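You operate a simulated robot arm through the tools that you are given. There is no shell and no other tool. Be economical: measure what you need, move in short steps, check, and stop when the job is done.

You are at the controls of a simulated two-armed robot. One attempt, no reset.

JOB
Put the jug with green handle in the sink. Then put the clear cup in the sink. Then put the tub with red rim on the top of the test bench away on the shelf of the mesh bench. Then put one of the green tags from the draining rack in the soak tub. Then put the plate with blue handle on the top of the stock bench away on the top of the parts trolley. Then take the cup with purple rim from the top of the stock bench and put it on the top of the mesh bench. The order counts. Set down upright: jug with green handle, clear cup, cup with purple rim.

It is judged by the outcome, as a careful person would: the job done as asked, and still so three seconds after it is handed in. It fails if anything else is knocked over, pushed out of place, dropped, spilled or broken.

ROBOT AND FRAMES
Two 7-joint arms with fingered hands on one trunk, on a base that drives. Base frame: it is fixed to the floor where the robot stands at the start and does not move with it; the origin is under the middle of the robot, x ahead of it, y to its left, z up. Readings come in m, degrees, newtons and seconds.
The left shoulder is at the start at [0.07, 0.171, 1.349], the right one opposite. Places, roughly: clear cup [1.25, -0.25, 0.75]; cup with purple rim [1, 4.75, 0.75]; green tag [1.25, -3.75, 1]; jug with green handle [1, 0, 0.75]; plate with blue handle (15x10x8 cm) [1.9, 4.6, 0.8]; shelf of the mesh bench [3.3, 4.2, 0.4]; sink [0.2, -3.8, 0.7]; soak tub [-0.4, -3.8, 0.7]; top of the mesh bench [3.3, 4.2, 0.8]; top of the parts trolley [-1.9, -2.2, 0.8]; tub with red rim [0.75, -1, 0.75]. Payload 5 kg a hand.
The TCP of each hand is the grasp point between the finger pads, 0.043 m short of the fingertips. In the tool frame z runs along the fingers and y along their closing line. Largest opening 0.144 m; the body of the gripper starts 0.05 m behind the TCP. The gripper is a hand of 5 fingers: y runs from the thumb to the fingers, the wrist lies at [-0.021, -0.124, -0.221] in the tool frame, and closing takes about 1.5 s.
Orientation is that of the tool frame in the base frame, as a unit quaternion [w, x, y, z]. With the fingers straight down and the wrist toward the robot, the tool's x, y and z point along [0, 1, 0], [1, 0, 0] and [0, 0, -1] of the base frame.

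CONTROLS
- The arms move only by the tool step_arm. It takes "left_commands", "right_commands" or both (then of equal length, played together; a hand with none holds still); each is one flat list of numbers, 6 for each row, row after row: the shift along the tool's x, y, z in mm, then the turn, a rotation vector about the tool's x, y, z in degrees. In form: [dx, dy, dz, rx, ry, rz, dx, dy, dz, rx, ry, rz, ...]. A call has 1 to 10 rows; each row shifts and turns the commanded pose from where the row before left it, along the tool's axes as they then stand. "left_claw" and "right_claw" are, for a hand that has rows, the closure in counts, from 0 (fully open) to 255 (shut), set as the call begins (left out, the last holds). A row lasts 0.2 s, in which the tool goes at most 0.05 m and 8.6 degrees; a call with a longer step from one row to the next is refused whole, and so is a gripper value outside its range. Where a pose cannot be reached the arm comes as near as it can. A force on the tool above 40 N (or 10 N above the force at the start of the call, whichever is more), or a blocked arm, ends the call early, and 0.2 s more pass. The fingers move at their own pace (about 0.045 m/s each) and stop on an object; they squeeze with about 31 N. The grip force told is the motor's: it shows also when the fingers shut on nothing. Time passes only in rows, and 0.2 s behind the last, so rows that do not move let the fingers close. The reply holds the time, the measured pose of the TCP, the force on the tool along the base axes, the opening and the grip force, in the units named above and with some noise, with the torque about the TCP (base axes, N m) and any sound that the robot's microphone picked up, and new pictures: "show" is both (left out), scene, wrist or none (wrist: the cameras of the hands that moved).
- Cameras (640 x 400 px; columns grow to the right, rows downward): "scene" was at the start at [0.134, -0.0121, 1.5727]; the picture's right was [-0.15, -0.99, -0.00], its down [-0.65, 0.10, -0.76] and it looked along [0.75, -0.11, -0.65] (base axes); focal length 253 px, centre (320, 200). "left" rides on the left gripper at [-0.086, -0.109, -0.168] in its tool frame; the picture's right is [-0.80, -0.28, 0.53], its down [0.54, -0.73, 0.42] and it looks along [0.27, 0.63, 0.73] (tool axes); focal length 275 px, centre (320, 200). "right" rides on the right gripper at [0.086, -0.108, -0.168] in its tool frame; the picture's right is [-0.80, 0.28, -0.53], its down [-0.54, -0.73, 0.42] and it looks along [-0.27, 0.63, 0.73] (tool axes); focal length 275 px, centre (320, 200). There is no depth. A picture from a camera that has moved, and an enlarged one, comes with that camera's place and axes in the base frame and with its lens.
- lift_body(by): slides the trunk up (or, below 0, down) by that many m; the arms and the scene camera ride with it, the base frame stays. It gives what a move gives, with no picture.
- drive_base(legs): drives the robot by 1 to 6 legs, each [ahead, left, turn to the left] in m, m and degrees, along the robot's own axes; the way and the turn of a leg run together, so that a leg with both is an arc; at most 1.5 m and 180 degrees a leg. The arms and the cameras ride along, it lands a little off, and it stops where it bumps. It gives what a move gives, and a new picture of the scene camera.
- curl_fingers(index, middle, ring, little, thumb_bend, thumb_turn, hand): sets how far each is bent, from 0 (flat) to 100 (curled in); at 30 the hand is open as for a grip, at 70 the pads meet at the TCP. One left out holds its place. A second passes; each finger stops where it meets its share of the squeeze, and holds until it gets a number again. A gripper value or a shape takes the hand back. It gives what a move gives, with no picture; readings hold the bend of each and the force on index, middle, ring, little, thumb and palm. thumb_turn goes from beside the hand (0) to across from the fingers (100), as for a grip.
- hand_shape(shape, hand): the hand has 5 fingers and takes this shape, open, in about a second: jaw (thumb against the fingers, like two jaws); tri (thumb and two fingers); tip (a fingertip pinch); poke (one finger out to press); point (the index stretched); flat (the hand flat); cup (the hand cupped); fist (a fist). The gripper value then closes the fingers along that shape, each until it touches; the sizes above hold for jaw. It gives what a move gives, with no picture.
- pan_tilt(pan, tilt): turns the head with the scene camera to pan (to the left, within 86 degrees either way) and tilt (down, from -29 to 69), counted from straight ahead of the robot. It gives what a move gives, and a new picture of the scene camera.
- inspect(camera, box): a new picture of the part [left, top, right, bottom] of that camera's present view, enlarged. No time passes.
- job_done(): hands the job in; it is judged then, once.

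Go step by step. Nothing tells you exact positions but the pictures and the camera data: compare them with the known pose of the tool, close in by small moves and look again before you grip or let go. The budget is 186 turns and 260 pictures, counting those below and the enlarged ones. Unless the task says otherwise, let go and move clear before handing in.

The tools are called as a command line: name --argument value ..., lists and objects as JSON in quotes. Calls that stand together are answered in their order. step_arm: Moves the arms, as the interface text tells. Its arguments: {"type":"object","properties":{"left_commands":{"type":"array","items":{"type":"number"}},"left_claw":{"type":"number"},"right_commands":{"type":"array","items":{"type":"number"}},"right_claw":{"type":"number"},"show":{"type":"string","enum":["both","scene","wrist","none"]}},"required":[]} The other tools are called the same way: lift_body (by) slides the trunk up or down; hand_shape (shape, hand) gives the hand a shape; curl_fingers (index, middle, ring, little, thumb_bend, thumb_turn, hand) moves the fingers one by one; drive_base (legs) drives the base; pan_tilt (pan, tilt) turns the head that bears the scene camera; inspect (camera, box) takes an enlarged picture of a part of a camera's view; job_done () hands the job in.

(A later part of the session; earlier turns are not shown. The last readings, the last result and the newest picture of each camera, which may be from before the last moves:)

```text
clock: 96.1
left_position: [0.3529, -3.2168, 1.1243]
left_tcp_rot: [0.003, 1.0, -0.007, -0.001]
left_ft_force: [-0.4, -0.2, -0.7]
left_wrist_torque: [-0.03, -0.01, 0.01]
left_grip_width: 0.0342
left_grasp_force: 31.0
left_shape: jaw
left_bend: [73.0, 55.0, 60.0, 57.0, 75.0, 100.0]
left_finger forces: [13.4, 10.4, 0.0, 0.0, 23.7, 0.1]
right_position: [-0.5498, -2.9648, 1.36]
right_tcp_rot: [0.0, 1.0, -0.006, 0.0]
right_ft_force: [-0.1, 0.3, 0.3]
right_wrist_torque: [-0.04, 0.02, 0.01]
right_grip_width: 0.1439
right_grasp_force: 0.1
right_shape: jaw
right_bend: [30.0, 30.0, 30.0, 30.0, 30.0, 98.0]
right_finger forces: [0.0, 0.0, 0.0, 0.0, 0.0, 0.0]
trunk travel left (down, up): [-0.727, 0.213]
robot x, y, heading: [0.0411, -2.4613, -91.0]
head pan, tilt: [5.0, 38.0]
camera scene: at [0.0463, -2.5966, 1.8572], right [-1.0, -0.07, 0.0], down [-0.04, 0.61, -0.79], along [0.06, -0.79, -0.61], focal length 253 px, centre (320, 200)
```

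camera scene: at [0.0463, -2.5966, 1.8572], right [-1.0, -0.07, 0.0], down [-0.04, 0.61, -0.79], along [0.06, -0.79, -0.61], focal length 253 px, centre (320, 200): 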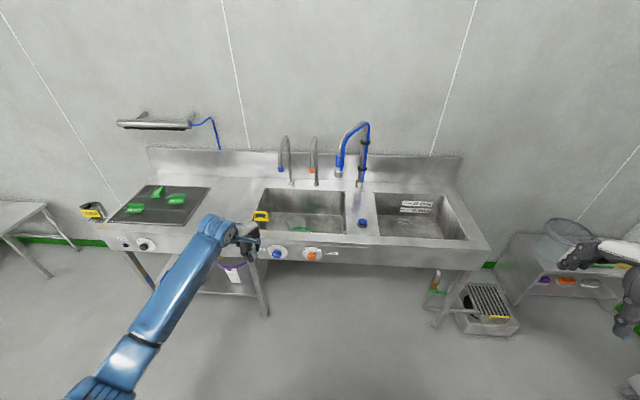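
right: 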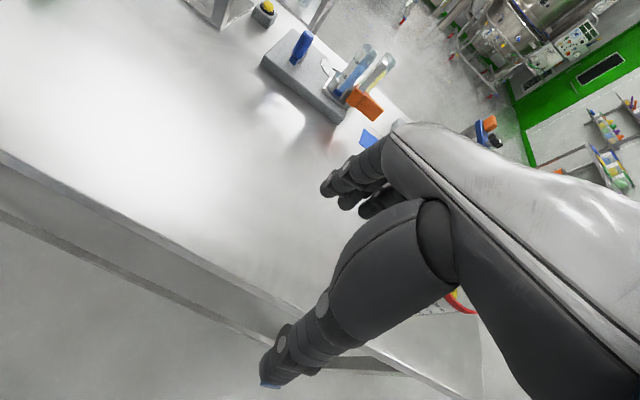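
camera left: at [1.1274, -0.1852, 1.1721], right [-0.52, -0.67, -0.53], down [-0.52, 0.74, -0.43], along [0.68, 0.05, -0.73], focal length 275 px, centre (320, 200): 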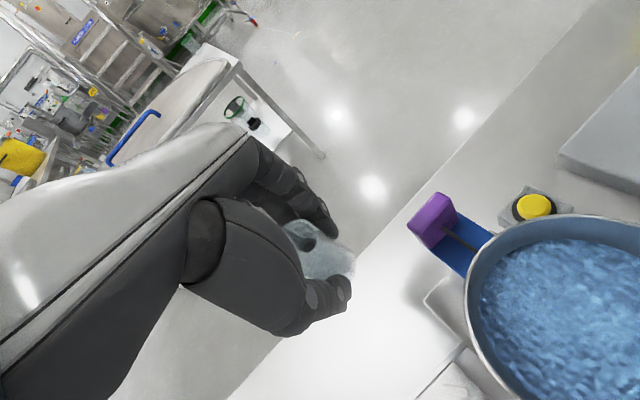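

I'll set the cup to the right of the jug's handle at about (0.085, −3.74). Next I drive so the hand is over the front of that spot.

drive_base --legs '[[0.05, -0.27, 1], [0.33, 0, 0]]'

step_arm --left_commands '[0, 0, 0, 0, 0, 0]' --show "wrist"

```text
clock: 99.8
left_position: [0.0963, -3.5849, 1.1259]
left_tcp_rot: [0.003, 1.0, 0.003, -0.001]
left_ft_force: [-0.8, -0.3, -0.3]
left_wrist_torque: [-0.05, 0.03, 0.02]
left_grip_width: 0.0346
left_grasp_force: 31.1
left_shape: jaw
left_bend: [73.0, 55.0, 60.0, 57.0, 75.0, 100.0]
left_finger forces: [13.5, 10.2, 0.0, 0.0, 23.8, 0.0]
right_position: [-0.8108, -3.3504, 1.3587]
right_tcp_rot: [0.001, 1.0, 0.002, -0.001]
right_ft_force: [0.3, -0.2, -1.3]
right_wrist_torque: [-0.03, -0.03, -0.01]
right_grip_width: 0.1438
right_grasp_force: 0.1
right_shape: jaw
right_bend: [30.0, 30.0, 30.0, 30.0, 30.0, 98.0]
right_finger forces: [0.0, 0.0, 0.0, 0.1, 0.0, 0.0]
trunk travel left (down, up): [-0.727, 0.213]
robot x, y, heading: [-0.2314, -2.8368, -90.0]
head pan, tilt: [5.0, 38.0]
camera scene: at [-0.222, -2.9702, 1.8573], right [-1.0, -0.09, 0.0], down [-0.06, 0.61, -0.79], along [0.07, -0.79, -0.61], focal length 253 px, centre (320, 200)
```

scene: 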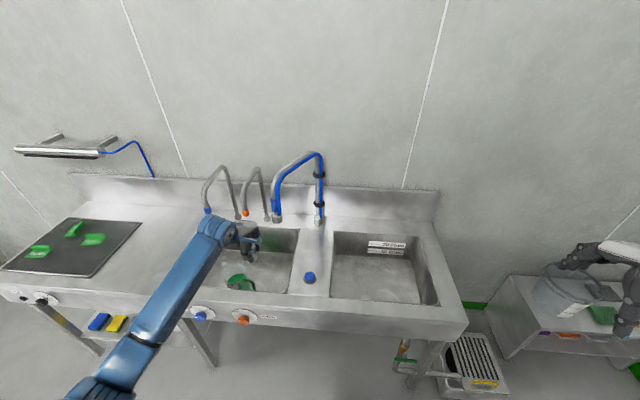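

```text
clock: 100.2
left_position: [0.0978, -3.5875, 1.1225]
left_tcp_rot: [0.001, 1.0, 0.003, -0.002]
left_ft_force: [-0.4, -0.3, -1.2]
left_wrist_torque: [0.05, 0.02, 0.0]
left_grip_width: 0.0344
left_grasp_force: 31.5
left_shape: jaw
left_bend: [73.0, 55.0, 60.0, 57.0, 75.0, 100.0]
left_finger forces: [13.5, 10.4, 0.0, 0.0, 23.8, 0.0]
right_position: [-0.8103, -3.3528, 1.3575]
right_tcp_rot: [-0.002, 1.0, 0.003, 0.0]
right_ft_force: [0.4, 0.4, 0.2]
right_wrist_torque: [0.03, -0.03, -0.01]
right_grip_width: 0.144
right_grasp_force: 0.1
right_shape: jaw
right_bend: [30.0, 30.0, 30.0, 30.0, 30.0, 98.0]
right_finger forces: [0.1, 0.0, 0.1, 0.0, 0.0, 0.0]
trunk travel left (down, up): [-0.727, 0.213]
robot x, y, heading: [-0.2269, -2.8426, -89.7]
head pan, tilt: [5.0, 38.0]
camera left: at [0.0101, -3.4792, 1.2903], right [-0.8, 0.28, -0.53], down [0.54, 0.73, -0.43], along [0.27, -0.63, -0.73], focal length 275 px, centre (320, 200)
```

left: 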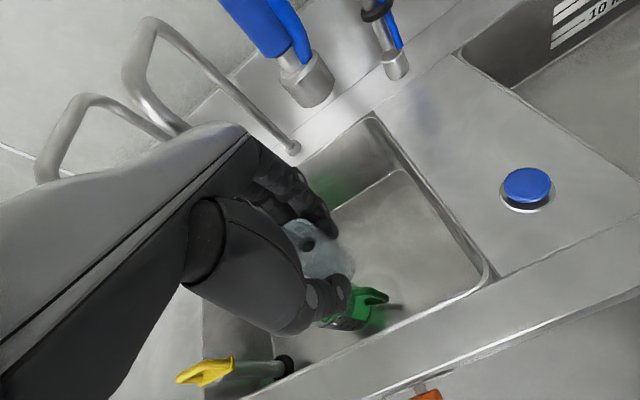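

Clear path. I'll lower into the basin mouth and look.

step_arm --left_commands '[-3, 8, 38, 0, 0, 0, -3, 8, 38, 0, 0, 0, -3, 10, 38, 0, 0, 0, -2, 15, 38, 0, 0, 0, 0, 20, 30, 0, 0, 0, 0, 20, 20, 0, 0, 0, 0, 20, 15, 0, 0, 0]'

```text
clock: 101.8
left_position: [0.0834, -3.6906, 0.9051]
left_tcp_rot: [0.002, 1.0, 0.003, -0.001]
left_ft_force: [0.1, 0.2, -1.3]
left_wrist_torque: [0.0, 0.01, 0.01]
left_grip_width: 0.0343
left_grasp_force: 31.0
left_shape: jaw
left_bend: [73.0, 55.0, 60.0, 57.0, 75.0, 100.0]
left_finger forces: [13.7, 10.4, 0.0, 0.0, 23.7, 0.1]
right_position: [-0.8099, -3.3533, 1.3584]
right_tcp_rot: [-0.001, 1.0, 0.003, 0.0]
right_ft_force: [0.3, -0.2, -0.3]
right_wrist_torque: [0.02, -0.03, 0.01]
right_grip_width: 0.1437
right_grasp_force: 0.0
right_shape: jaw
right_bend: [30.0, 30.0, 30.0, 30.0, 30.0, 98.0]
right_finger forces: [0.0, 0.0, 0.0, 0.0, 0.0, 0.1]
trunk travel left (down, up): [-0.727, 0.213]
robot x, y, heading: [-0.2317, -2.8369, -90.0]
head pan, tilt: [5.0, 38.0]
camera scene: at [-0.2221, -2.9749, 1.8569], right [-1.0, -0.09, 0.0], down [-0.06, 0.61, -0.79], along [0.07, -0.78, -0.62], focal length 253 px, centre (320, 200)
camera left: at [-0.0024, -3.5813, 1.0735], right [-0.8, 0.28, -0.53], down [0.54, 0.73, -0.43], along [0.27, -0.63, -0.73], focal length 275 px, centre (320, 200)
```

scene: 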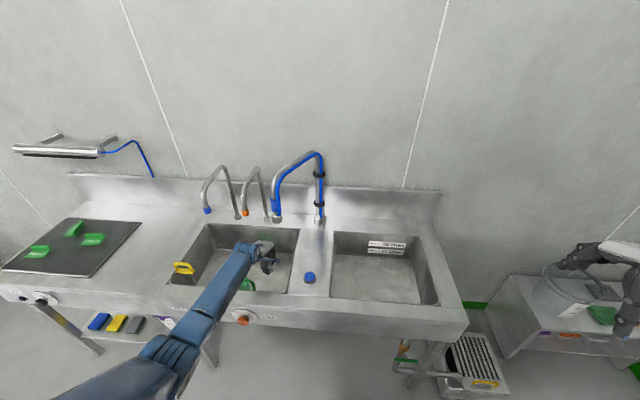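
left: 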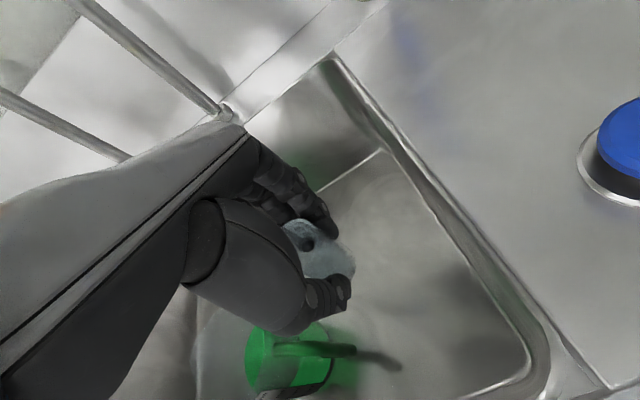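

Moving further back and down towards the floor.

step_arm --left_commands '[5, 20, 20, 0, 0, 0, 5, 20, 25, 0, 0, 0, 5, 15, 30, 0, 0, 0, 0, 5, 30, 0, 0, 0, 0, 0, 25, 0, 0, 0, 0, 0, 20, 0, 0, 0]'

```text
clock: 103.2
left_position: [0.0963, -3.7043, 0.8123]
left_tcp_rot: [0.0, 1.0, 0.003, -0.002]
left_ft_force: [0.2, -1.2, -1.2]
left_wrist_torque: [0.05, 0.04, 0.02]
left_grip_width: 0.034
left_grasp_force: 31.6
left_shape: jaw
left_bend: [73.0, 55.0, 60.0, 57.0, 75.0, 100.0]
left_finger forces: [14.5, 10.3, 0.0, 0.1, 24.3, 0.0]
left hand out of reach, approached as far as the arm can: row 3, 4, 5, 6
right_position: [-0.8101, -3.3532, 1.3582]
right_tcp_rot: [-0.001, 1.0, 0.003, 0.0]
right_ft_force: [0.1, 0.6, -0.7]
right_wrist_torque: [0.05, -0.02, 0.0]
right_grip_width: 0.144
right_grasp_force: 0.3
right_shape: jaw
right_bend: [30.0, 30.0, 30.0, 30.0, 30.0, 98.0]
right_finger forces: [0.1, 0.0, 0.0, 0.0, 0.0, 0.0]
trunk travel left (down, up): [-0.727, 0.213]
robot x, y, heading: [-0.2308, -2.8419, -90.0]
head pan, tilt: [5.0, 38.0]
camera scene: at [-0.2221, -2.9754, 1.8568], right [-1.0, -0.09, 0.0], down [-0.06, 0.61, -0.79], along [0.07, -0.78, -0.62], focal length 253 px, centre (320, 200)
camera left: at [0.0098, -3.5944, 0.9796], right [-0.8, 0.28, -0.53], down [0.54, 0.73, -0.43], along [0.27, -0.63, -0.73], focal length 275 px, centre (320, 200)
```

scene: 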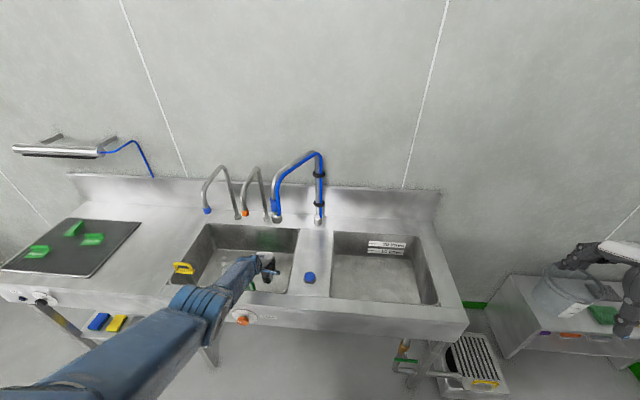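
left: 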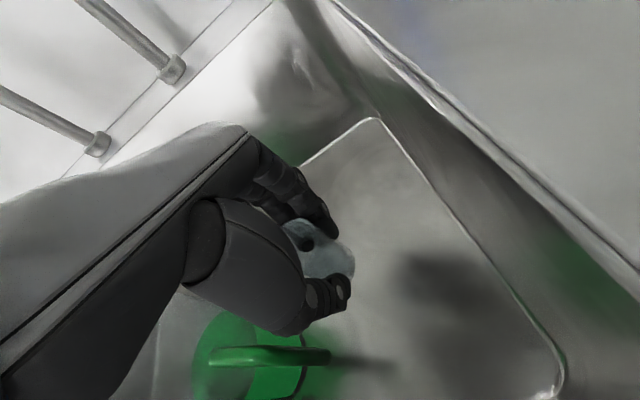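

The arm is at its reach because the trunk is high. I'll lower the trunk a little.

lift_body --by -0.05

step_arm --left_commands '[0, 0, 0, 0, 0, 0]' --show "wrist"

```text
clock: 104.2
left_position: [0.0972, -3.7031, 0.7638]
left_tcp_rot: [0.002, 1.0, 0.003, -0.002]
left_ft_force: [-0.1, -0.4, -1.0]
left_wrist_torque: [0.04, -0.02, 0.0]
left_grip_width: 0.0344
left_grasp_force: 31.8
left_shape: jaw
left_bend: [73.0, 55.0, 60.0, 57.0, 75.0, 100.0]
left_finger forces: [14.6, 10.1, 0.0, 0.0, 24.3, 0.0]
right_position: [-0.8104, -3.3524, 1.3078]
right_tcp_rot: [0.0, 1.0, 0.003, -0.001]
right_ft_force: [-1.0, 0.3, 0.9]
right_wrist_torque: [-0.03, 0.01, 0.02]
right_grip_width: 0.1441
right_grasp_force: 0.0
right_shape: jaw
right_bend: [30.0, 30.0, 30.0, 30.0, 30.0, 98.0]
right_finger forces: [0.0, 0.1, 0.0, 0.1, 0.0, 0.1]
trunk travel left (down, up): [-0.677, 0.263]
robot x, y, heading: [-0.2309, -2.8333, -89.8]
head pan, tilt: [5.0, 38.0]
```

```text
clock: 104.5
left_position: [0.0956, -3.7039, 0.7618]
left_tcp_rot: [0.002, 1.0, 0.003, -0.002]
left_ft_force: [-0.1, -0.4, -0.6]
left_wrist_torque: [0.01, 0.01, -0.01]
left_grip_width: 0.0343
left_grasp_force: 31.0
left_shape: jaw
left_bend: [73.0, 55.0, 60.0, 57.0, 75.0, 100.0]
left_finger forces: [14.5, 10.2, 0.0, 0.1, 24.5, 0.0]
right_position: [-0.8106, -3.3541, 1.3074]
right_tcp_rot: [-0.001, 1.0, 0.002, 0.0]
right_ft_force: [-0.4, 0.2, 0.0]
right_wrist_torque: [-0.01, 0.02, 0.02]
right_grip_width: 0.1439
right_grasp_force: 0.1
right_shape: jaw
right_bend: [30.0, 30.0, 30.0, 30.0, 30.0, 98.0]
right_finger forces: [0.0, 0.0, 0.0, 0.0, 0.0, 0.0]
trunk travel left (down, up): [-0.677, 0.263]
robot x, y, heading: [-0.2347, -2.8356, -89.8]
head pan, tilt: [5.0, 38.0]
camera left: at [0.0101, -3.5948, 0.9306], right [-0.8, 0.28, -0.53], down [0.54, 0.73, -0.43], along [0.27, -0.63, -0.73], focal length 275 px, centre (320, 200)
```

left: 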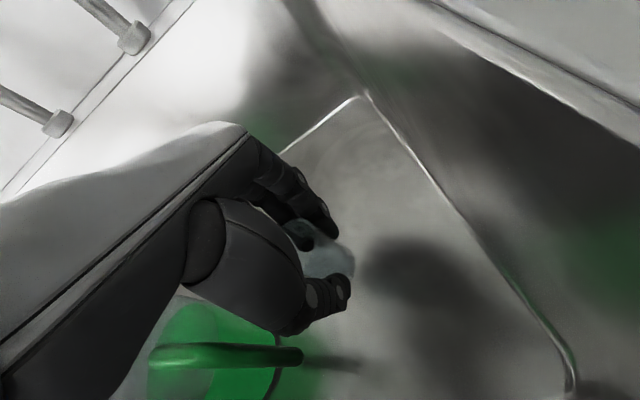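

The jug's handle tip is close to where the thumb would open, so I'll move back 45 mm further before setting down.

step_arm --left_commands '[-4, 15, 0, 0, 0, 0, -4, 15, 0, 0, 0, 0, 0, 15, 0, 0, 0, 0, 0, 0, 0, 0, 0, 0]' --show "none"

lift_body --by -0.03

```text
clock: 105.5
left_position: [0.0911, -3.707, 0.7654]
left_tcp_rot: [0.002, 1.0, 0.003, -0.002]
left_ft_force: [0.7, -0.2, -0.1]
left_wrist_torque: [-0.02, 0.06, 0.0]
left_grip_width: 0.0343
left_grasp_force: 30.9
left_shape: jaw
left_bend: [73.0, 55.0, 60.0, 57.0, 75.0, 100.0]
left_finger forces: [14.5, 10.2, 0.1, 0.0, 24.2, 0.0]
left hand out of reach, approached as far as the arm can: row 1, 2, 3
right_position: [-0.8102, -3.3515, 1.3076]
right_tcp_rot: [-0.001, 1.0, 0.003, 0.0]
right_ft_force: [0.1, -0.1, 0.5]
right_wrist_torque: [0.01, 0.01, 0.01]
right_grip_width: 0.1437
right_grasp_force: 0.1
right_shape: jaw
right_bend: [30.0, 30.0, 30.0, 30.0, 30.0, 98.0]
right_finger forces: [0.0, 0.0, 0.0, 0.0, 0.0, 0.1]
trunk travel left (down, up): [-0.677, 0.263]
robot x, y, heading: [-0.2297, -2.8387, -89.8]
head pan, tilt: [5.0, 38.0]
```

```text
clock: 106.3
left_position: [0.0913, -3.7061, 0.7352]
left_tcp_rot: [0.002, 1.0, 0.003, -0.002]
left_ft_force: [0.4, 0.2, -1.2]
left_wrist_torque: [0.01, -0.02, 0.0]
left_grip_width: 0.0345
left_grasp_force: 30.9
left_shape: jaw
left_bend: [73.0, 55.0, 60.0, 57.0, 75.0, 100.0]
left_finger forces: [14.4, 10.2, 0.0, 0.0, 24.3, 0.0]
right_position: [-0.8115, -3.3528, 1.2795]
right_tcp_rot: [-0.001, 1.0, 0.003, 0.0]
right_ft_force: [0.3, 0.1, 0.6]
right_wrist_torque: [0.0, -0.03, 0.01]
right_grip_width: 0.1439
right_grasp_force: 0.1
right_shape: jaw
right_bend: [30.0, 30.0, 30.0, 30.0, 30.0, 98.0]
right_finger forces: [0.1, 0.0, 0.0, 0.0, 0.0, 0.0]
trunk travel left (down, up): [-0.647, 0.293]
robot x, y, heading: [-0.2325, -2.8375, -90.0]
head pan, tilt: [5.0, 38.0]
```

The horizontal reach is the limit, so I'll nudge the base ahead 4 cm.

drive_base --legs '[[0.04, 0, 0]]'

step_arm --left_commands '[0, 0, 0, 0, 0, 0]' --show "wrist"

```text
clock: 107.2
left_position: [0.0913, -3.74, 0.7427]
left_tcp_rot: [0.006, 1.0, 0.003, -0.002]
left_ft_force: [0.3, 1.8, 0.8]
left_wrist_torque: [-0.05, -0.06, 0.03]
left_grip_width: 0.0341
left_grasp_force: 31.0
left_shape: jaw
left_bend: [73.0, 55.0, 60.0, 57.0, 75.0, 100.0]
left_finger forces: [14.5, 10.2, 0.0, 0.0, 24.2, 0.1]
right_position: [-0.8098, -3.3813, 1.2831]
right_tcp_rot: [0.004, 1.0, 0.002, -0.001]
right_ft_force: [-0.3, 1.8, 0.7]
right_wrist_torque: [-0.23, 0.03, -0.02]
right_grip_width: 0.144
right_grasp_force: 0.1
right_shape: jaw
right_bend: [30.0, 30.0, 30.0, 30.0, 30.0, 98.0]
right_finger forces: [0.1, 0.1, 0.0, 0.1, 0.1, 0.1]
trunk travel left (down, up): [-0.647, 0.293]
robot x, y, heading: [-0.2345, -2.8803, -89.9]
head pan, tilt: [5.0, 38.0]
camera scene: at [-0.221, -2.9994, 1.7783], right [-1.0, -0.09, 0.0], down [-0.06, 0.61, -0.79], along [0.07, -0.79, -0.61], focal length 253 px, centre (320, 200)
```

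scene: 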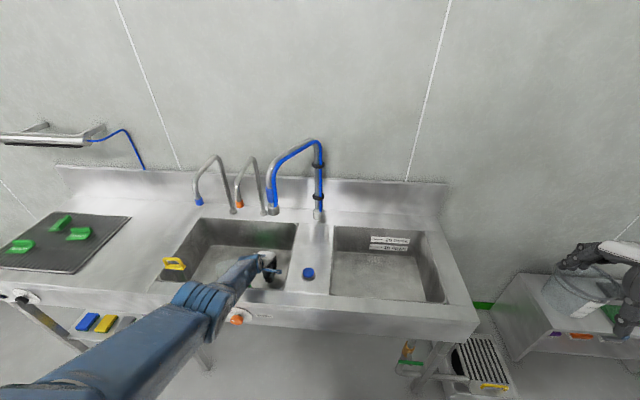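

```text
clock: 107.6
left_position: [0.0919, -3.7489, 0.7327]
left_tcp_rot: [-0.001, 1.0, 0.003, -0.002]
left_ft_force: [-0.7, -0.4, -1.2]
left_wrist_torque: [0.06, -0.01, 0.01]
left_grip_width: 0.0342
left_grasp_force: 30.6
left_shape: jaw
left_bend: [73.0, 55.0, 60.0, 57.0, 75.0, 100.0]
left_finger forces: [14.5, 10.2, 0.0, 0.0, 24.3, 0.1]
right_position: [-0.8109, -3.3976, 1.2766]
right_tcp_rot: [-0.002, 1.0, 0.003, 0.0]
right_ft_force: [-0.8, -0.5, -0.2]
right_wrist_torque: [0.05, 0.06, 0.03]
right_grip_width: 0.1439
right_grasp_force: 0.0
right_shape: jaw
right_bend: [30.0, 30.0, 30.0, 30.0, 30.0, 98.0]
right_finger forces: [0.0, 0.0, 0.1, 0.0, 0.0, 0.0]
trunk travel left (down, up): [-0.647, 0.293]
robot x, y, heading: [-0.2286, -2.8766, -89.6]
head pan, tilt: [5.0, 38.0]
camera left: at [0.0049, -3.6399, 0.9001], right [-0.8, 0.28, -0.53], down [0.54, 0.73, -0.43], along [0.27, -0.63, -0.73], focal length 275 px, centre (320, 200)
```

left: 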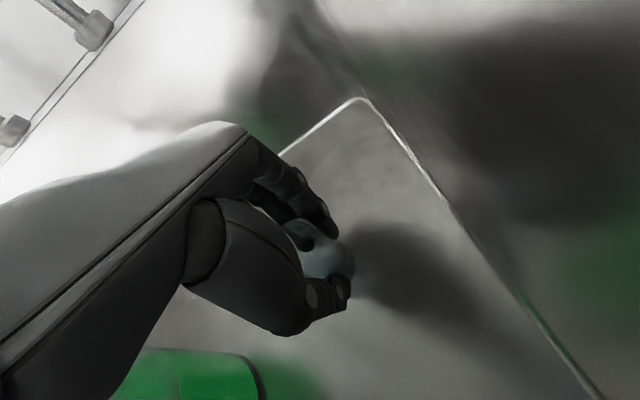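

Good: at y −3.749 and clear of the jug. I'll lower the last centimetre slowly with the trunk.

lift_body --by -0.008

lift_body --by -0.004

```text
clock: 108.2
left_position: [0.0913, -3.7466, 0.7247]
left_tcp_rot: [0.001, 1.0, 0.002, -0.003]
left_ft_force: [1.3, -1.3, -2.1]
left_wrist_torque: [0.02, 0.01, -0.03]
left_grip_width: 0.0344
left_grasp_force: 31.2
left_shape: jaw
left_bend: [73.0, 55.0, 60.0, 57.0, 75.0, 100.0]
left_finger forces: [14.5, 10.2, 0.1, 0.0, 24.3, 0.1]
right_position: [-0.8106, -3.3946, 1.2687]
right_tcp_rot: [-0.001, 1.0, 0.002, 0.0]
right_ft_force: [0.3, -0.8, 0.1]
right_wrist_torque: [0.03, 0.01, 0.0]
right_grip_width: 0.1439
right_grasp_force: 0.1
right_shape: jaw
right_bend: [30.0, 30.0, 30.0, 30.0, 30.0, 98.0]
right_finger forces: [0.0, 0.0, 0.1, 0.1, 0.0, 0.0]
trunk travel left (down, up): [-0.639, 0.301]
robot x, y, heading: [-0.23, -2.8792, -89.8]
head pan, tilt: [5.0, 38.0]
```

```text
clock: 108.7
left_position: [0.0903, -3.746, 0.7218]
left_tcp_rot: [0.002, 1.0, 0.003, -0.001]
left_ft_force: [-0.5, 0.6, -1.1]
left_wrist_torque: [0.01, -0.01, 0.0]
left_grip_width: 0.0341
left_grasp_force: 31.4
left_shape: jaw
left_bend: [73.0, 55.0, 60.0, 57.0, 75.0, 100.0]
left_finger forces: [14.5, 10.3, 0.1, 0.0, 24.2, 0.1]
right_position: [-0.8106, -3.3925, 1.2653]
right_tcp_rot: [0.0, 1.0, 0.001, 0.0]
right_ft_force: [0.5, -0.7, -0.5]
right_wrist_torque: [0.03, -0.03, 0.02]
right_grip_width: 0.1438
right_grasp_force: 0.2
right_shape: jaw
right_bend: [30.0, 30.0, 30.0, 30.0, 30.0, 98.0]
right_finger forces: [0.0, 0.0, 0.0, 0.0, 0.0, 0.0]
trunk travel left (down, up): [-0.635, 0.305]
robot x, y, heading: [-0.2311, -2.8776, -89.8]
head pan, tilt: [5.0, 38.0]
```

lift_body --by -0.003

lift_body --by -0.003

```text
clock: 109.2
left_position: [0.0908, -3.7455, 0.7212]
left_tcp_rot: [0.001, 1.0, 0.003, -0.002]
left_ft_force: [0.1, 0.5, 2.2]
left_wrist_torque: [-0.02, -0.01, 0.03]
left_grip_width: 0.0343
left_grasp_force: 31.1
left_shape: jaw
left_bend: [73.0, 55.0, 60.0, 57.0, 75.0, 100.0]
left_finger forces: [14.4, 10.2, 0.0, 0.1, 25.1, 0.1]
right_position: [-0.8104, -3.3914, 1.2627]
right_tcp_rot: [-0.001, 1.0, 0.002, 0.001]
right_ft_force: [0.6, 0.5, 0.2]
right_wrist_torque: [-0.01, 0.0, 0.0]
right_grip_width: 0.1439
right_grasp_force: 0.1
right_shape: jaw
right_bend: [30.0, 30.0, 30.0, 30.0, 30.0, 98.0]
right_finger forces: [0.0, 0.1, 0.1, 0.1, 0.0, 0.0]
trunk travel left (down, up): [-0.632, 0.308]
robot x, y, heading: [-0.2295, -2.8795, -89.7]
head pan, tilt: [5.0, 38.0]
```

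```text
clock: 109.7
left_position: [0.0918, -3.746, 0.7199]
left_tcp_rot: [0.004, 1.0, 0.002, -0.002]
left_ft_force: [-0.5, 1.4, 11.9]
left_wrist_torque: [-0.2, -0.03, 0.01]
left_grip_width: 0.0347
left_grasp_force: 31.1
left_shape: jaw
left_bend: [73.0, 55.0, 60.0, 57.0, 75.0, 100.0]
left_finger forces: [14.6, 11.6, 0.0, 0.1, 27.5, 0.0]
right_position: [-0.8107, -3.3905, 1.2608]
right_tcp_rot: [-0.001, 1.0, 0.002, 0.0]
right_ft_force: [0.1, -0.1, -0.3]
right_wrist_torque: [0.01, 0.0, -0.04]
right_grip_width: 0.144
right_grasp_force: 0.0
right_shape: jaw
right_bend: [30.0, 30.0, 30.0, 30.0, 30.0, 98.0]
right_finger forces: [0.0, 0.0, 0.0, 0.0, 0.0, 0.0]
trunk travel left (down, up): [-0.629, 0.311]
robot x, y, heading: [-0.2298, -2.8797, -89.6]
head pan, tilt: [5.0, 38.0]
```

Contact is made at z 0.720, as predicted. Releasing.

step_arm --left_commands '[0, 0, 0, 0, 0, 0, 0, 0, 0, 0, 0, 0, 0, 0, 0, 0, 0, 0, 0, 0, 0, 0, 0, 0, 0, 0, 0, 0, 0, 0, 0, 0, 0, 0, 0, 0, 0, 0, 0, 0, 0, 0, 0, 0, 0, 0, 0, 0, 0, 0, 0, 0, 0, 0]' --left_claw 0 --show "wrist"

```text
clock: 111.7
left_position: [0.0912, -3.7467, 0.7174]
left_tcp_rot: [0.002, 1.0, 0.003, -0.002]
left_ft_force: [0.2, 0.2, 0.0]
left_wrist_torque: [0.0, 0.0, 0.0]
left_grip_width: 0.1436
left_grasp_force: 0.0
left_shape: jaw
left_bend: [30.0, 30.0, 30.0, 30.0, 30.0, 98.0]
left_finger forces: [0.0, 0.0, 0.1, 0.0, 0.0, 0.0]
right_position: [-0.8107, -3.391, 1.2602]
right_tcp_rot: [0.0, 1.0, 0.001, 0.001]
right_ft_force: [-0.7, -1.1, 0.4]
right_wrist_torque: [0.02, 0.02, -0.02]
right_grip_width: 0.1441
right_grasp_force: 0.1
right_shape: jaw
right_bend: [30.0, 30.0, 30.0, 30.0, 30.0, 98.0]
right_finger forces: [0.0, 0.1, 0.1, 0.0, 0.0, 0.0]
trunk travel left (down, up): [-0.629, 0.311]
robot x, y, heading: [-0.2287, -2.8792, -90.1]
head pan, tilt: [5.0, 38.0]
camera left: at [0.0043, -3.6364, 0.8848], right [-0.8, 0.28, -0.53], down [0.54, 0.73, -0.43], along [0.27, -0.63, -0.73], focal length 275 px, centre (320, 200)
```

left: 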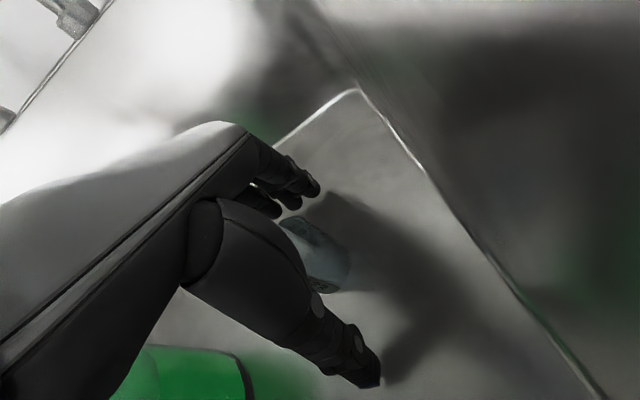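

The cup stands free. I'll rise straight up first, then back away under the sprayer.

step_arm --left_commands '[0, 0, -30, 0, 0, 0, 0, 0, -40, 0, 0, 0, 0, 0, -40, 0, 0, 0, 0, -10, -35, 0, 0, 0, 0, -25, -30, 0, 0, 0, 0, -30, -30, 0, 0, 0, 0, -30, -35, 0, 0, 0, 0, -40, -30, 0, 0, 0, 0, -40, -20, 0, 0, 0]'

inspect --camera "left" --box '[240, 160, 480, 310]'

```text
clock: 113.7
left_position: [0.0893, -3.5673, 1.0079]
left_tcp_rot: [0.003, 1.0, 0.003, -0.002]
left_ft_force: [-0.3, 0.4, 0.2]
left_wrist_torque: [-0.02, 0.01, -0.02]
left_grip_width: 0.1441
left_grasp_force: 0.0
left_shape: jaw
left_bend: [30.0, 30.0, 30.0, 30.0, 30.0, 98.0]
left_finger forces: [0.0, 0.0, 0.0, 0.0, 0.0, 0.1]
right_position: [-0.8112, -3.3889, 1.2622]
right_tcp_rot: [0.0, 1.0, 0.002, 0.0]
right_ft_force: [-0.4, 0.6, -0.1]
right_wrist_torque: [-0.06, -0.04, -0.01]
right_grip_width: 0.1441
right_grasp_force: 0.0
right_shape: jaw
right_bend: [30.0, 30.0, 30.0, 30.0, 30.0, 98.0]
right_finger forces: [0.0, 0.0, 0.0, 0.1, 0.0, 0.0]
trunk travel left (down, up): [-0.629, 0.311]
robot x, y, heading: [-0.2299, -2.8754, -89.7]
head pan, tilt: [5.0, 38.0]
camera scene: at [-0.2212, -3.0101, 1.7592], right [-1.0, -0.09, 0.0], down [-0.06, 0.61, -0.79], along [0.07, -0.79, -0.61], focal length 253 px, centre (320, 200)
camera left: at [0.0039, -3.4585, 1.1746], right [-0.8, 0.28, -0.53], down [0.54, 0.73, -0.43], along [0.27, -0.63, -0.73], focal length 275 px, centre (320, 200)
```

scene: 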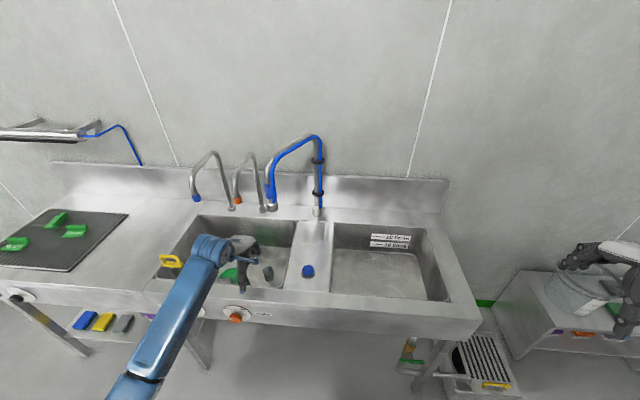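
left: 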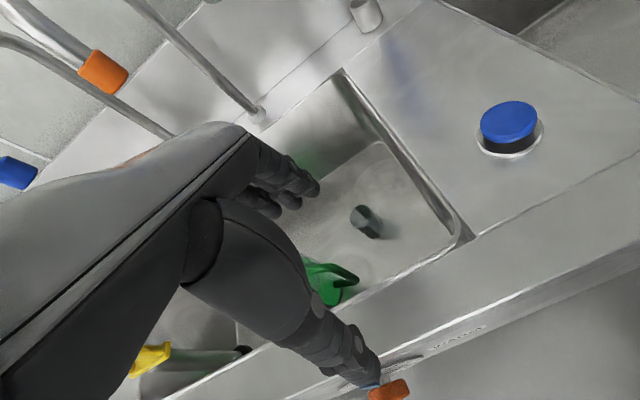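

```text
2.67 times, centred on (360, 235) of left
camera zoom: at [0.0039, -3.4585, 1.1746], right [-0.8, 0.28, -0.53], down [0.54, 0.73, -0.43], along [0.27, -0.63, -0.73], focal length 734 px, centre (213, 107)
```

zoom: 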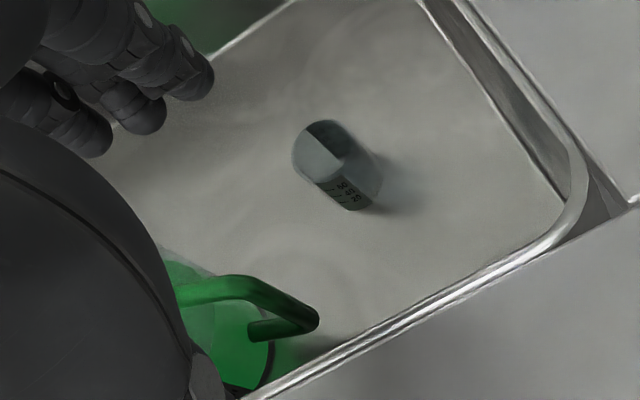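

Jug and cup are both upright in the sink. The tub is next: it sits near (0.757, −0.90), about 0.2 m wide, so it needs both hands. I'll raise the trunk, back out and face it.

lift_body --by 0.22

drive_base --legs '[[-0.2, 0.1, 0], [-0.3, 0.2, 0], [-1.45, 0, 0], [0, -0.1, 0], [0, 0, 90]]'

pan_tilt --pan 0 --tilt 55

```text
clock: 116.0
left_position: [0.0902, -3.5709, 1.2261]
left_tcp_rot: [0.002, 1.0, 0.003, -0.003]
left_ft_force: [0.1, 0.4, 0.0]
left_wrist_torque: [0.01, -0.01, 0.01]
left_grip_width: 0.1439
left_grasp_force: 0.1
left_shape: jaw
left_bend: [30.0, 30.0, 30.0, 30.0, 30.0, 98.0]
left_finger forces: [0.0, 0.0, 0.0, 0.0, 0.0, 0.1]
right_position: [-0.8104, -3.3918, 1.4801]
right_tcp_rot: [-0.002, 1.0, 0.002, 0.001]
right_ft_force: [1.1, 0.3, -0.6]
right_wrist_torque: [0.0, -0.02, -0.02]
right_grip_width: 0.1439
right_grasp_force: 0.0
right_shape: jaw
right_bend: [30.0, 30.0, 30.0, 30.0, 30.0, 98.0]
right_finger forces: [0.0, 0.0, 0.0, 0.0, 0.0, 0.0]
trunk travel left (down, up): [-0.849, 0.091]
robot x, y, heading: [-0.2269, -2.8789, -89.6]
head pan, tilt: [5.0, 38.0]
```

```text
clock: 127.2
left_position: [0.3121, -1.6187, 1.225]
left_tcp_rot: [0.001, 1.0, 0.006, -0.002]
left_ft_force: [-2.3, -0.6, 0.9]
left_wrist_torque: [0.03, -0.2, -0.02]
left_grip_width: 0.1441
left_grasp_force: 0.0
left_shape: jaw
left_bend: [30.0, 30.0, 30.0, 30.0, 30.0, 97.0]
left_finger forces: [0.0, 0.1, 0.0, 0.1, 0.0, 0.0]
right_position: [-0.5807, -1.4491, 1.4792]
right_tcp_rot: [0.002, 1.0, 0.015, 0.003]
right_ft_force: [30.1, -11.2, 5.6]
right_wrist_torque: [0.87, 3.13, 1.45]
right_grip_width: 0.1438
right_grasp_force: 0.1
right_shape: jaw
right_bend: [30.0, 30.0, 30.0, 30.0, 30.0, 98.0]
right_finger forces: [0.0, 0.0, 0.0, 1.0, 0.0, 27.4]
trunk travel left (down, up): [-0.849, 0.091]
robot x, y, heading: [-0.0125, -0.9253, -89.3]
head pan, tilt: [5.0, 38.0]
stopped in leg 4: the force on the tool passed its limit at 103 N (the readings are from after the stop); the commanded pose is now the measured one
camera scene: at [-0.0052, -1.0653, 1.9786], right [-1.0, -0.1, 0.0], down [-0.06, 0.61, -0.79], along [0.08, -0.78, -0.62], focal length 253 px, centre (320, 200)
```

scene: 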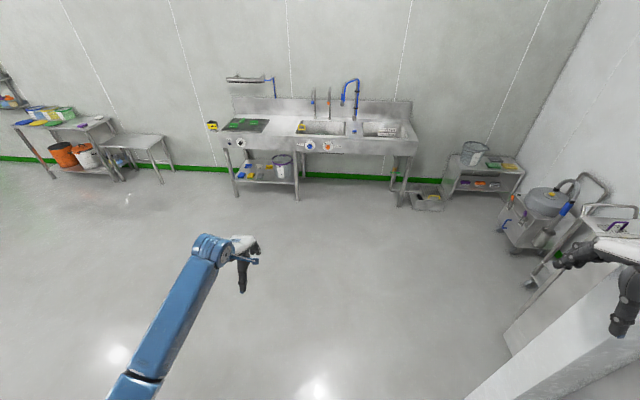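

```text
clock: 128.0
left_position: [0.3156, -1.6177, 1.2227]
left_tcp_rot: [0.002, 1.0, 0.007, -0.003]
left_ft_force: [0.1, 0.0, 0.1]
left_wrist_torque: [0.02, 0.07, -0.03]
left_grip_width: 0.144
left_grasp_force: 0.0
left_shape: jaw
left_bend: [30.0, 30.0, 30.0, 30.0, 30.0, 97.0]
left_finger forces: [0.0, 0.0, 0.1, 0.0, 0.1, 0.0]
right_position: [-0.5814, -1.4444, 1.4828]
right_tcp_rot: [0.0, 1.0, 0.01, 0.0]
right_ft_force: [9.4, -3.0, 0.3]
right_wrist_torque: [0.36, 0.97, 0.46]
right_grip_width: 0.1437
right_grasp_force: 0.1
right_shape: jaw
right_bend: [30.0, 30.0, 30.0, 30.0, 30.0, 98.0]
right_finger forces: [0.1, 0.0, 0.0, 0.2, 0.0, 9.5]
trunk travel left (down, up): [-0.849, 0.091]
robot x, y, heading: [-0.0143, -0.9225, -89.3]
head pan, tilt: [0.0, 55.0]
camera scene: at [-0.0063, -1.0484, 1.9553], right [-1.0, -0.01, 0.0], down [-0.01, 0.82, -0.57], along [0.0, -0.57, -0.82], focal length 253 px, centre (320, 200)
```

scene: 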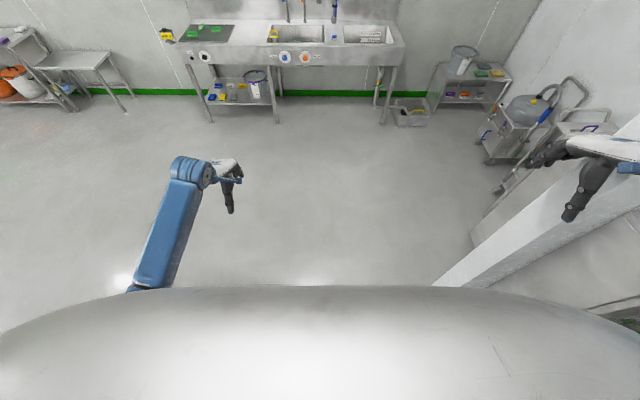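

The right hand bumped the fixed partition wall. I'll move left off it and then turn toward the bench.

drive_base --legs '[[0, 0.1, 0], [0, 0, 89.5]]'

pan_tilt --pan 0 --tilt 50

```text
clock: 132.9
left_position: [0.7762, -0.6015, 1.2262]
left_tcp_rot: [0.002, 0.704, 0.71, 0.0]
left_ft_force: [0.9, 0.4, -0.2]
left_wrist_torque: [0.01, -0.02, 0.02]
left_grip_width: 0.144
left_grasp_force: 0.1
left_shape: jaw
left_bend: [30.0, 30.0, 30.0, 30.0, 30.0, 98.0]
left_finger forces: [0.0, 0.0, 0.0, 0.0, 0.0, 0.0]
right_position: [0.6005, -1.4959, 1.481]
right_tcp_rot: [0.0, 0.7, 0.714, 0.004]
right_ft_force: [-0.4, 0.9, 0.6]
right_wrist_torque: [0.0, -0.01, 0.0]
right_grip_width: 0.1437
right_grasp_force: 0.1
right_shape: jaw
right_bend: [30.0, 30.0, 30.0, 30.0, 30.0, 98.0]
right_finger forces: [0.1, 0.0, 0.0, 0.0, 0.0, 0.0]
trunk travel left (down, up): [-0.849, 0.091]
robot x, y, heading: [0.0848, -0.9226, 0.6]
head pan, tilt: [0.0, 55.0]
camera scene: at [0.2067, -0.9233, 1.9554], right [0.01, -1.0, 0.0], down [-0.82, -0.01, -0.57], along [0.57, 0.01, -0.82], focal length 253 px, centre (320, 200)
```

scene: 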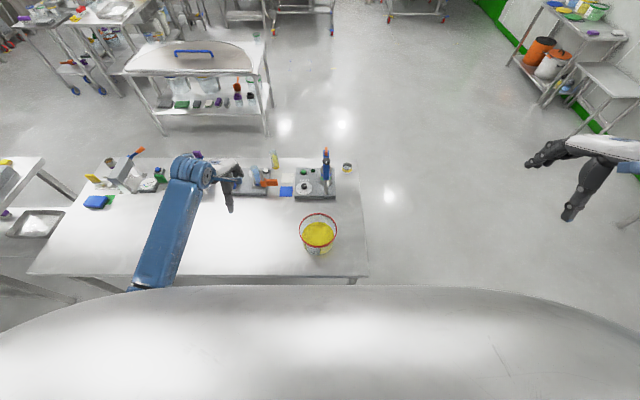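

```text
clock: 133.6
left_position: [0.7761, -0.6005, 1.2259]
left_tcp_rot: [0.002, 0.704, 0.711, 0.0]
left_ft_force: [1.1, 0.5, 0.1]
left_wrist_torque: [-0.01, -0.03, -0.01]
left_grip_width: 0.144
left_grasp_force: 0.1
left_shape: jaw
left_bend: [30.0, 30.0, 30.0, 30.0, 30.0, 98.0]
left_finger forces: [0.1, 0.1, 0.0, 0.0, 0.0, 0.0]
right_position: [0.602, -1.4963, 1.4811]
right_tcp_rot: [0.0, 0.7, 0.715, 0.003]
right_ft_force: [0.3, -0.1, 0.0]
right_wrist_torque: [0.02, 0.02, 0.0]
right_grip_width: 0.144
right_grasp_force: 0.1
right_shape: jaw
right_bend: [30.0, 30.0, 30.0, 30.0, 30.0, 98.0]
right_finger forces: [0.0, 0.0, 0.0, 0.0, 0.0, 0.0]
trunk travel left (down, up): [-0.849, 0.091]
robot x, y, heading: [0.0834, -0.9223, 0.6]
head pan, tilt: [0.0, 50.0]
camera scene: at [0.2118, -0.9229, 1.9618], right [0.01, -1.0, 0.0], down [-0.77, -0.01, -0.64], along [0.64, 0.01, -0.77], focal length 253 px, centre (320, 200)
```

scene: 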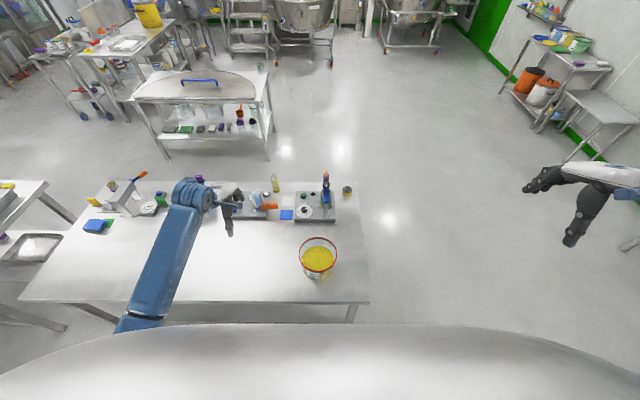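

The tub is straight ahead. I'll zoom in.

inspect --camera "scene" --box '[256, 210, 384, 290]'

```text
5.00 times, centred on (320, 250) of scene
camera zoom: at [0.2118, -0.9229, 1.9618], right [0.01, -1.0, 0.0], down [-0.77, -0.01, -0.64], along [0.64, 0.01, -0.77], focal length 1264 px, centre (320, -50)
```

zoom: 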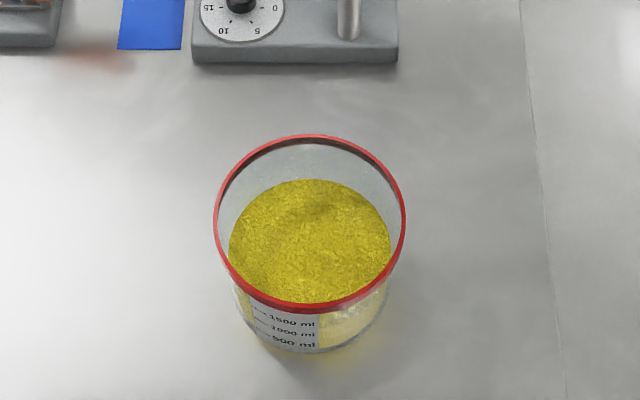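

The rim is about 0.173 m wide, with powder about 4 cm below it, so I'd pinch the side walls with both hands. Before choosing a hand tilt I'll pan left and look at the mesh bench from afar.

pan_tilt --pan 62 --tilt 15

inspect --camera "scene" --box '[200, 100, 440, 250]'

```text
clock: 134.9
left_position: [0.7763, -0.5998, 1.2256]
left_tcp_rot: [0.003, 0.703, 0.711, 0.0]
left_ft_force: [0.2, -0.1, 0.9]
left_wrist_torque: [0.03, -0.01, -0.05]
left_grip_width: 0.1438
left_grasp_force: 0.0
left_shape: jaw
left_bend: [30.0, 30.0, 30.0, 30.0, 30.0, 98.0]
left_finger forces: [0.0, 0.0, 0.0, 0.0, 0.0, 0.0]
right_position: [0.6016, -1.4962, 1.4817]
right_tcp_rot: [-0.001, 0.7, 0.714, 0.003]
right_ft_force: [-0.9, 0.6, -1.0]
right_wrist_torque: [-0.01, -0.03, 0.01]
right_grip_width: 0.1438
right_grasp_force: 0.1
right_shape: jaw
right_bend: [30.0, 30.0, 30.0, 30.0, 30.0, 98.0]
right_finger forces: [0.0, 0.0, 0.0, 0.0, 0.0, 0.0]
trunk travel left (down, up): [-0.849, 0.091]
robot x, y, heading: [0.0833, -0.9238, 0.7]
head pan, tilt: [62.0, 15.0]
camera scene: at [0.1784, -0.8404, 2.0155], right [0.89, -0.46, 0.0], down [-0.12, -0.23, -0.97], along [0.45, 0.86, -0.26], focal length 253 px, centre (320, 200)
```

scene: 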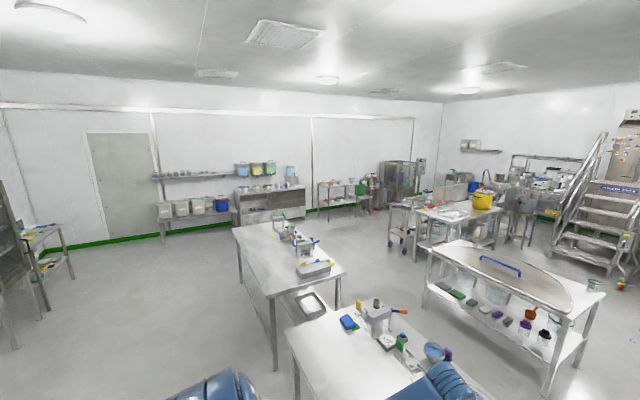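

```text
2.67 times, centred on (320, 175) of scene
camera zoom: at [0.1784, -0.8404, 2.0155], right [0.89, -0.46, 0.0], down [-0.12, -0.23, -0.97], along [0.45, 0.86, -0.26], focal length 674 px, centre (320, 267)
```

zoom: 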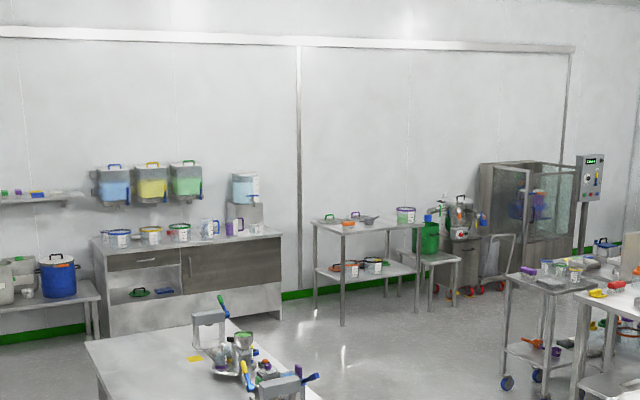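

The mesh bench is the open table with a lower shelf at zoom (365, 245). I'll zoom more.

inspect --camera "scene" --box '[305, 165, 385, 225]'

inspect --camera "scene" --box '[225, 165, 315, 225]'

```text
6.67 times, centred on (345, 195) of scene
camera zoom: at [0.1784, -0.8404, 2.0155], right [0.89, -0.46, 0.0], down [-0.12, -0.23, -0.97], along [0.45, 0.86, -0.26], focal length 1686 px, centre (153, 233)
```

zoom: 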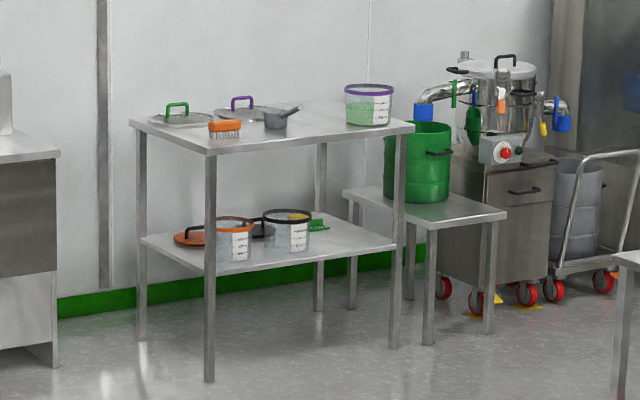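

```text
6.67 times, centred on (270, 195) of scene
camera zoom: at [0.1784, -0.8404, 2.0155], right [0.89, -0.46, 0.0], down [-0.12, -0.23, -0.97], along [0.45, 0.86, -0.26], focal length 1686 px, centre (653, 233)
```

zoom: 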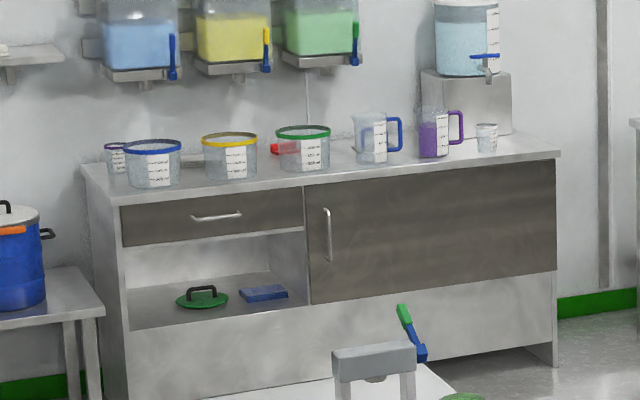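

The mesh bench has an open lower shelf with room at its right half, with similar tubs on it. I'll lower the trunk and swing both hands so their wrists face outward, ready for a two-handed rim grip.

lift_body --by -0.22

step_arm --left_commands '[0, 0, -20, 0, 0, 8.5, 0, 0, -20, 0, 0, 8.5, 0, 0, -20, 0, 0, 8.5, 0, 0, 0, 0, 0, 8.5, 0, 0, 0, 0, 0, 8.5, 0, 0, 0, 0, 0, 8.5, 0, 0, 0, 0, 0, 8.5, 0, 0, 0, 0, 0, 8.5, 0, 0, 0, 0, 0, 8.5, 0, 0, 0, 0, 0, 8.5]' --right_commands '[0, 0, 20, 0, 0, -8.5, 0, 0, 20, 0, 0, -8.5, 0, 0, 20, 0, 0, -8.5, 0, 0, 20, 0, 0, -8.5, 0, 0, 20, 0, 0, -8.5, 0, 0, 0, 0, 0, -8.5, 0, 0, 0, 0, 0, -8.5, 0, 0, 0, 0, 0, -8.5, 0, 0, 0, 0, 0, -8.5, 0, 0, 0, 0, 0, -8.5]' --show "none"

pan_tilt --pan 0 --tilt 50

```text
clock: 137.2
left_position: [0.7756, -0.5996, 1.0062]
left_tcp_rot: [0.003, 0.704, 0.71, 0.0]
left_ft_force: [0.2, 0.4, -0.1]
left_wrist_torque: [-0.02, 0.01, -0.01]
left_grip_width: 0.144
left_grasp_force: 0.1
left_shape: jaw
left_bend: [30.0, 30.0, 30.0, 30.0, 30.0, 98.0]
left_finger forces: [0.0, 0.0, 0.1, 0.1, 0.0, 0.0]
right_position: [0.6022, -1.4964, 1.2617]
right_tcp_rot: [-0.002, 0.7, 0.714, 0.003]
right_ft_force: [-0.2, -0.3, 0.2]
right_wrist_torque: [0.01, -0.01, 0.02]
right_grip_width: 0.1437
right_grasp_force: 0.1
right_shape: jaw
right_bend: [30.0, 30.0, 30.0, 30.0, 30.0, 98.0]
right_finger forces: [0.1, 0.1, 0.0, 0.0, 0.0, 0.0]
trunk travel left (down, up): [-0.629, 0.311]
robot x, y, heading: [0.0862, -0.926, 0.7]
head pan, tilt: [62.0, 15.0]
```

```text
clock: 139.4
left_position: [0.7773, -0.5997, 1.065]
left_tcp_rot: [0.001, 0.999, 0.048, 0.002]
left_ft_force: [-0.6, 0.7, 0.3]
left_wrist_torque: [0.02, 0.04, 0.02]
left_grip_width: 0.1443
left_grasp_force: 0.0
left_shape: jaw
left_bend: [30.0, 30.0, 30.0, 30.0, 30.0, 98.0]
left_finger forces: [0.0, 0.1, 0.0, 0.0, 0.1, 0.1]
right_position: [0.6035, -1.4966, 1.1614]
right_tcp_rot: [0.0, 0.032, 0.999, 0.003]
right_ft_force: [0.4, -0.6, -0.8]
right_wrist_torque: [-0.02, 0.03, 0.02]
right_grip_width: 0.1439
right_grasp_force: 0.0
right_shape: jaw
right_bend: [30.0, 30.0, 30.0, 30.0, 30.0, 98.0]
right_finger forces: [0.0, 0.0, 0.0, 0.0, 0.1, 0.0]
trunk travel left (down, up): [-0.629, 0.311]
robot x, y, heading: [0.0822, -0.9236, 0.8]
head pan, tilt: [62.0, 15.0]
```

```text
clock: 140.8
left_position: [0.7751, -0.5998, 1.0657]
left_tcp_rot: [0.001, 0.999, 0.05, 0.001]
left_ft_force: [-0.6, 0.2, -1.3]
left_wrist_torque: [-0.03, 0.01, 0.01]
left_grip_width: 0.144
left_grasp_force: 0.0
left_shape: jaw
left_bend: [30.0, 30.0, 30.0, 30.0, 30.0, 98.0]
left_finger forces: [0.1, 0.0, 0.1, 0.0, 0.0, 0.0]
right_position: [0.6028, -1.4961, 1.1608]
right_tcp_rot: [0.001, 0.033, 0.999, 0.003]
right_ft_force: [0.1, 0.1, -0.4]
right_wrist_torque: [-0.01, -0.01, -0.06]
right_grip_width: 0.144
right_grasp_force: 0.0
right_shape: jaw
right_bend: [30.0, 30.0, 30.0, 30.0, 30.0, 98.0]
right_finger forces: [0.0, 0.0, 0.0, 0.1, 0.0, 0.0]
trunk travel left (down, up): [-0.629, 0.311]
robot x, y, heading: [0.0827, -0.9265, 0.6]
head pan, tilt: [0.0, 50.0]
camera scene: at [0.2126, -0.9226, 1.7418], right [0.01, -1.0, 0.0], down [-0.77, -0.01, -0.64], along [0.64, 0.01, -0.77], focal length 253 px, centre (320, 200)
```

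scene: 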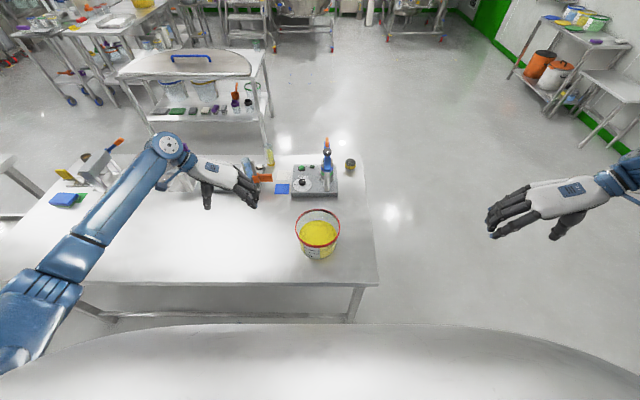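

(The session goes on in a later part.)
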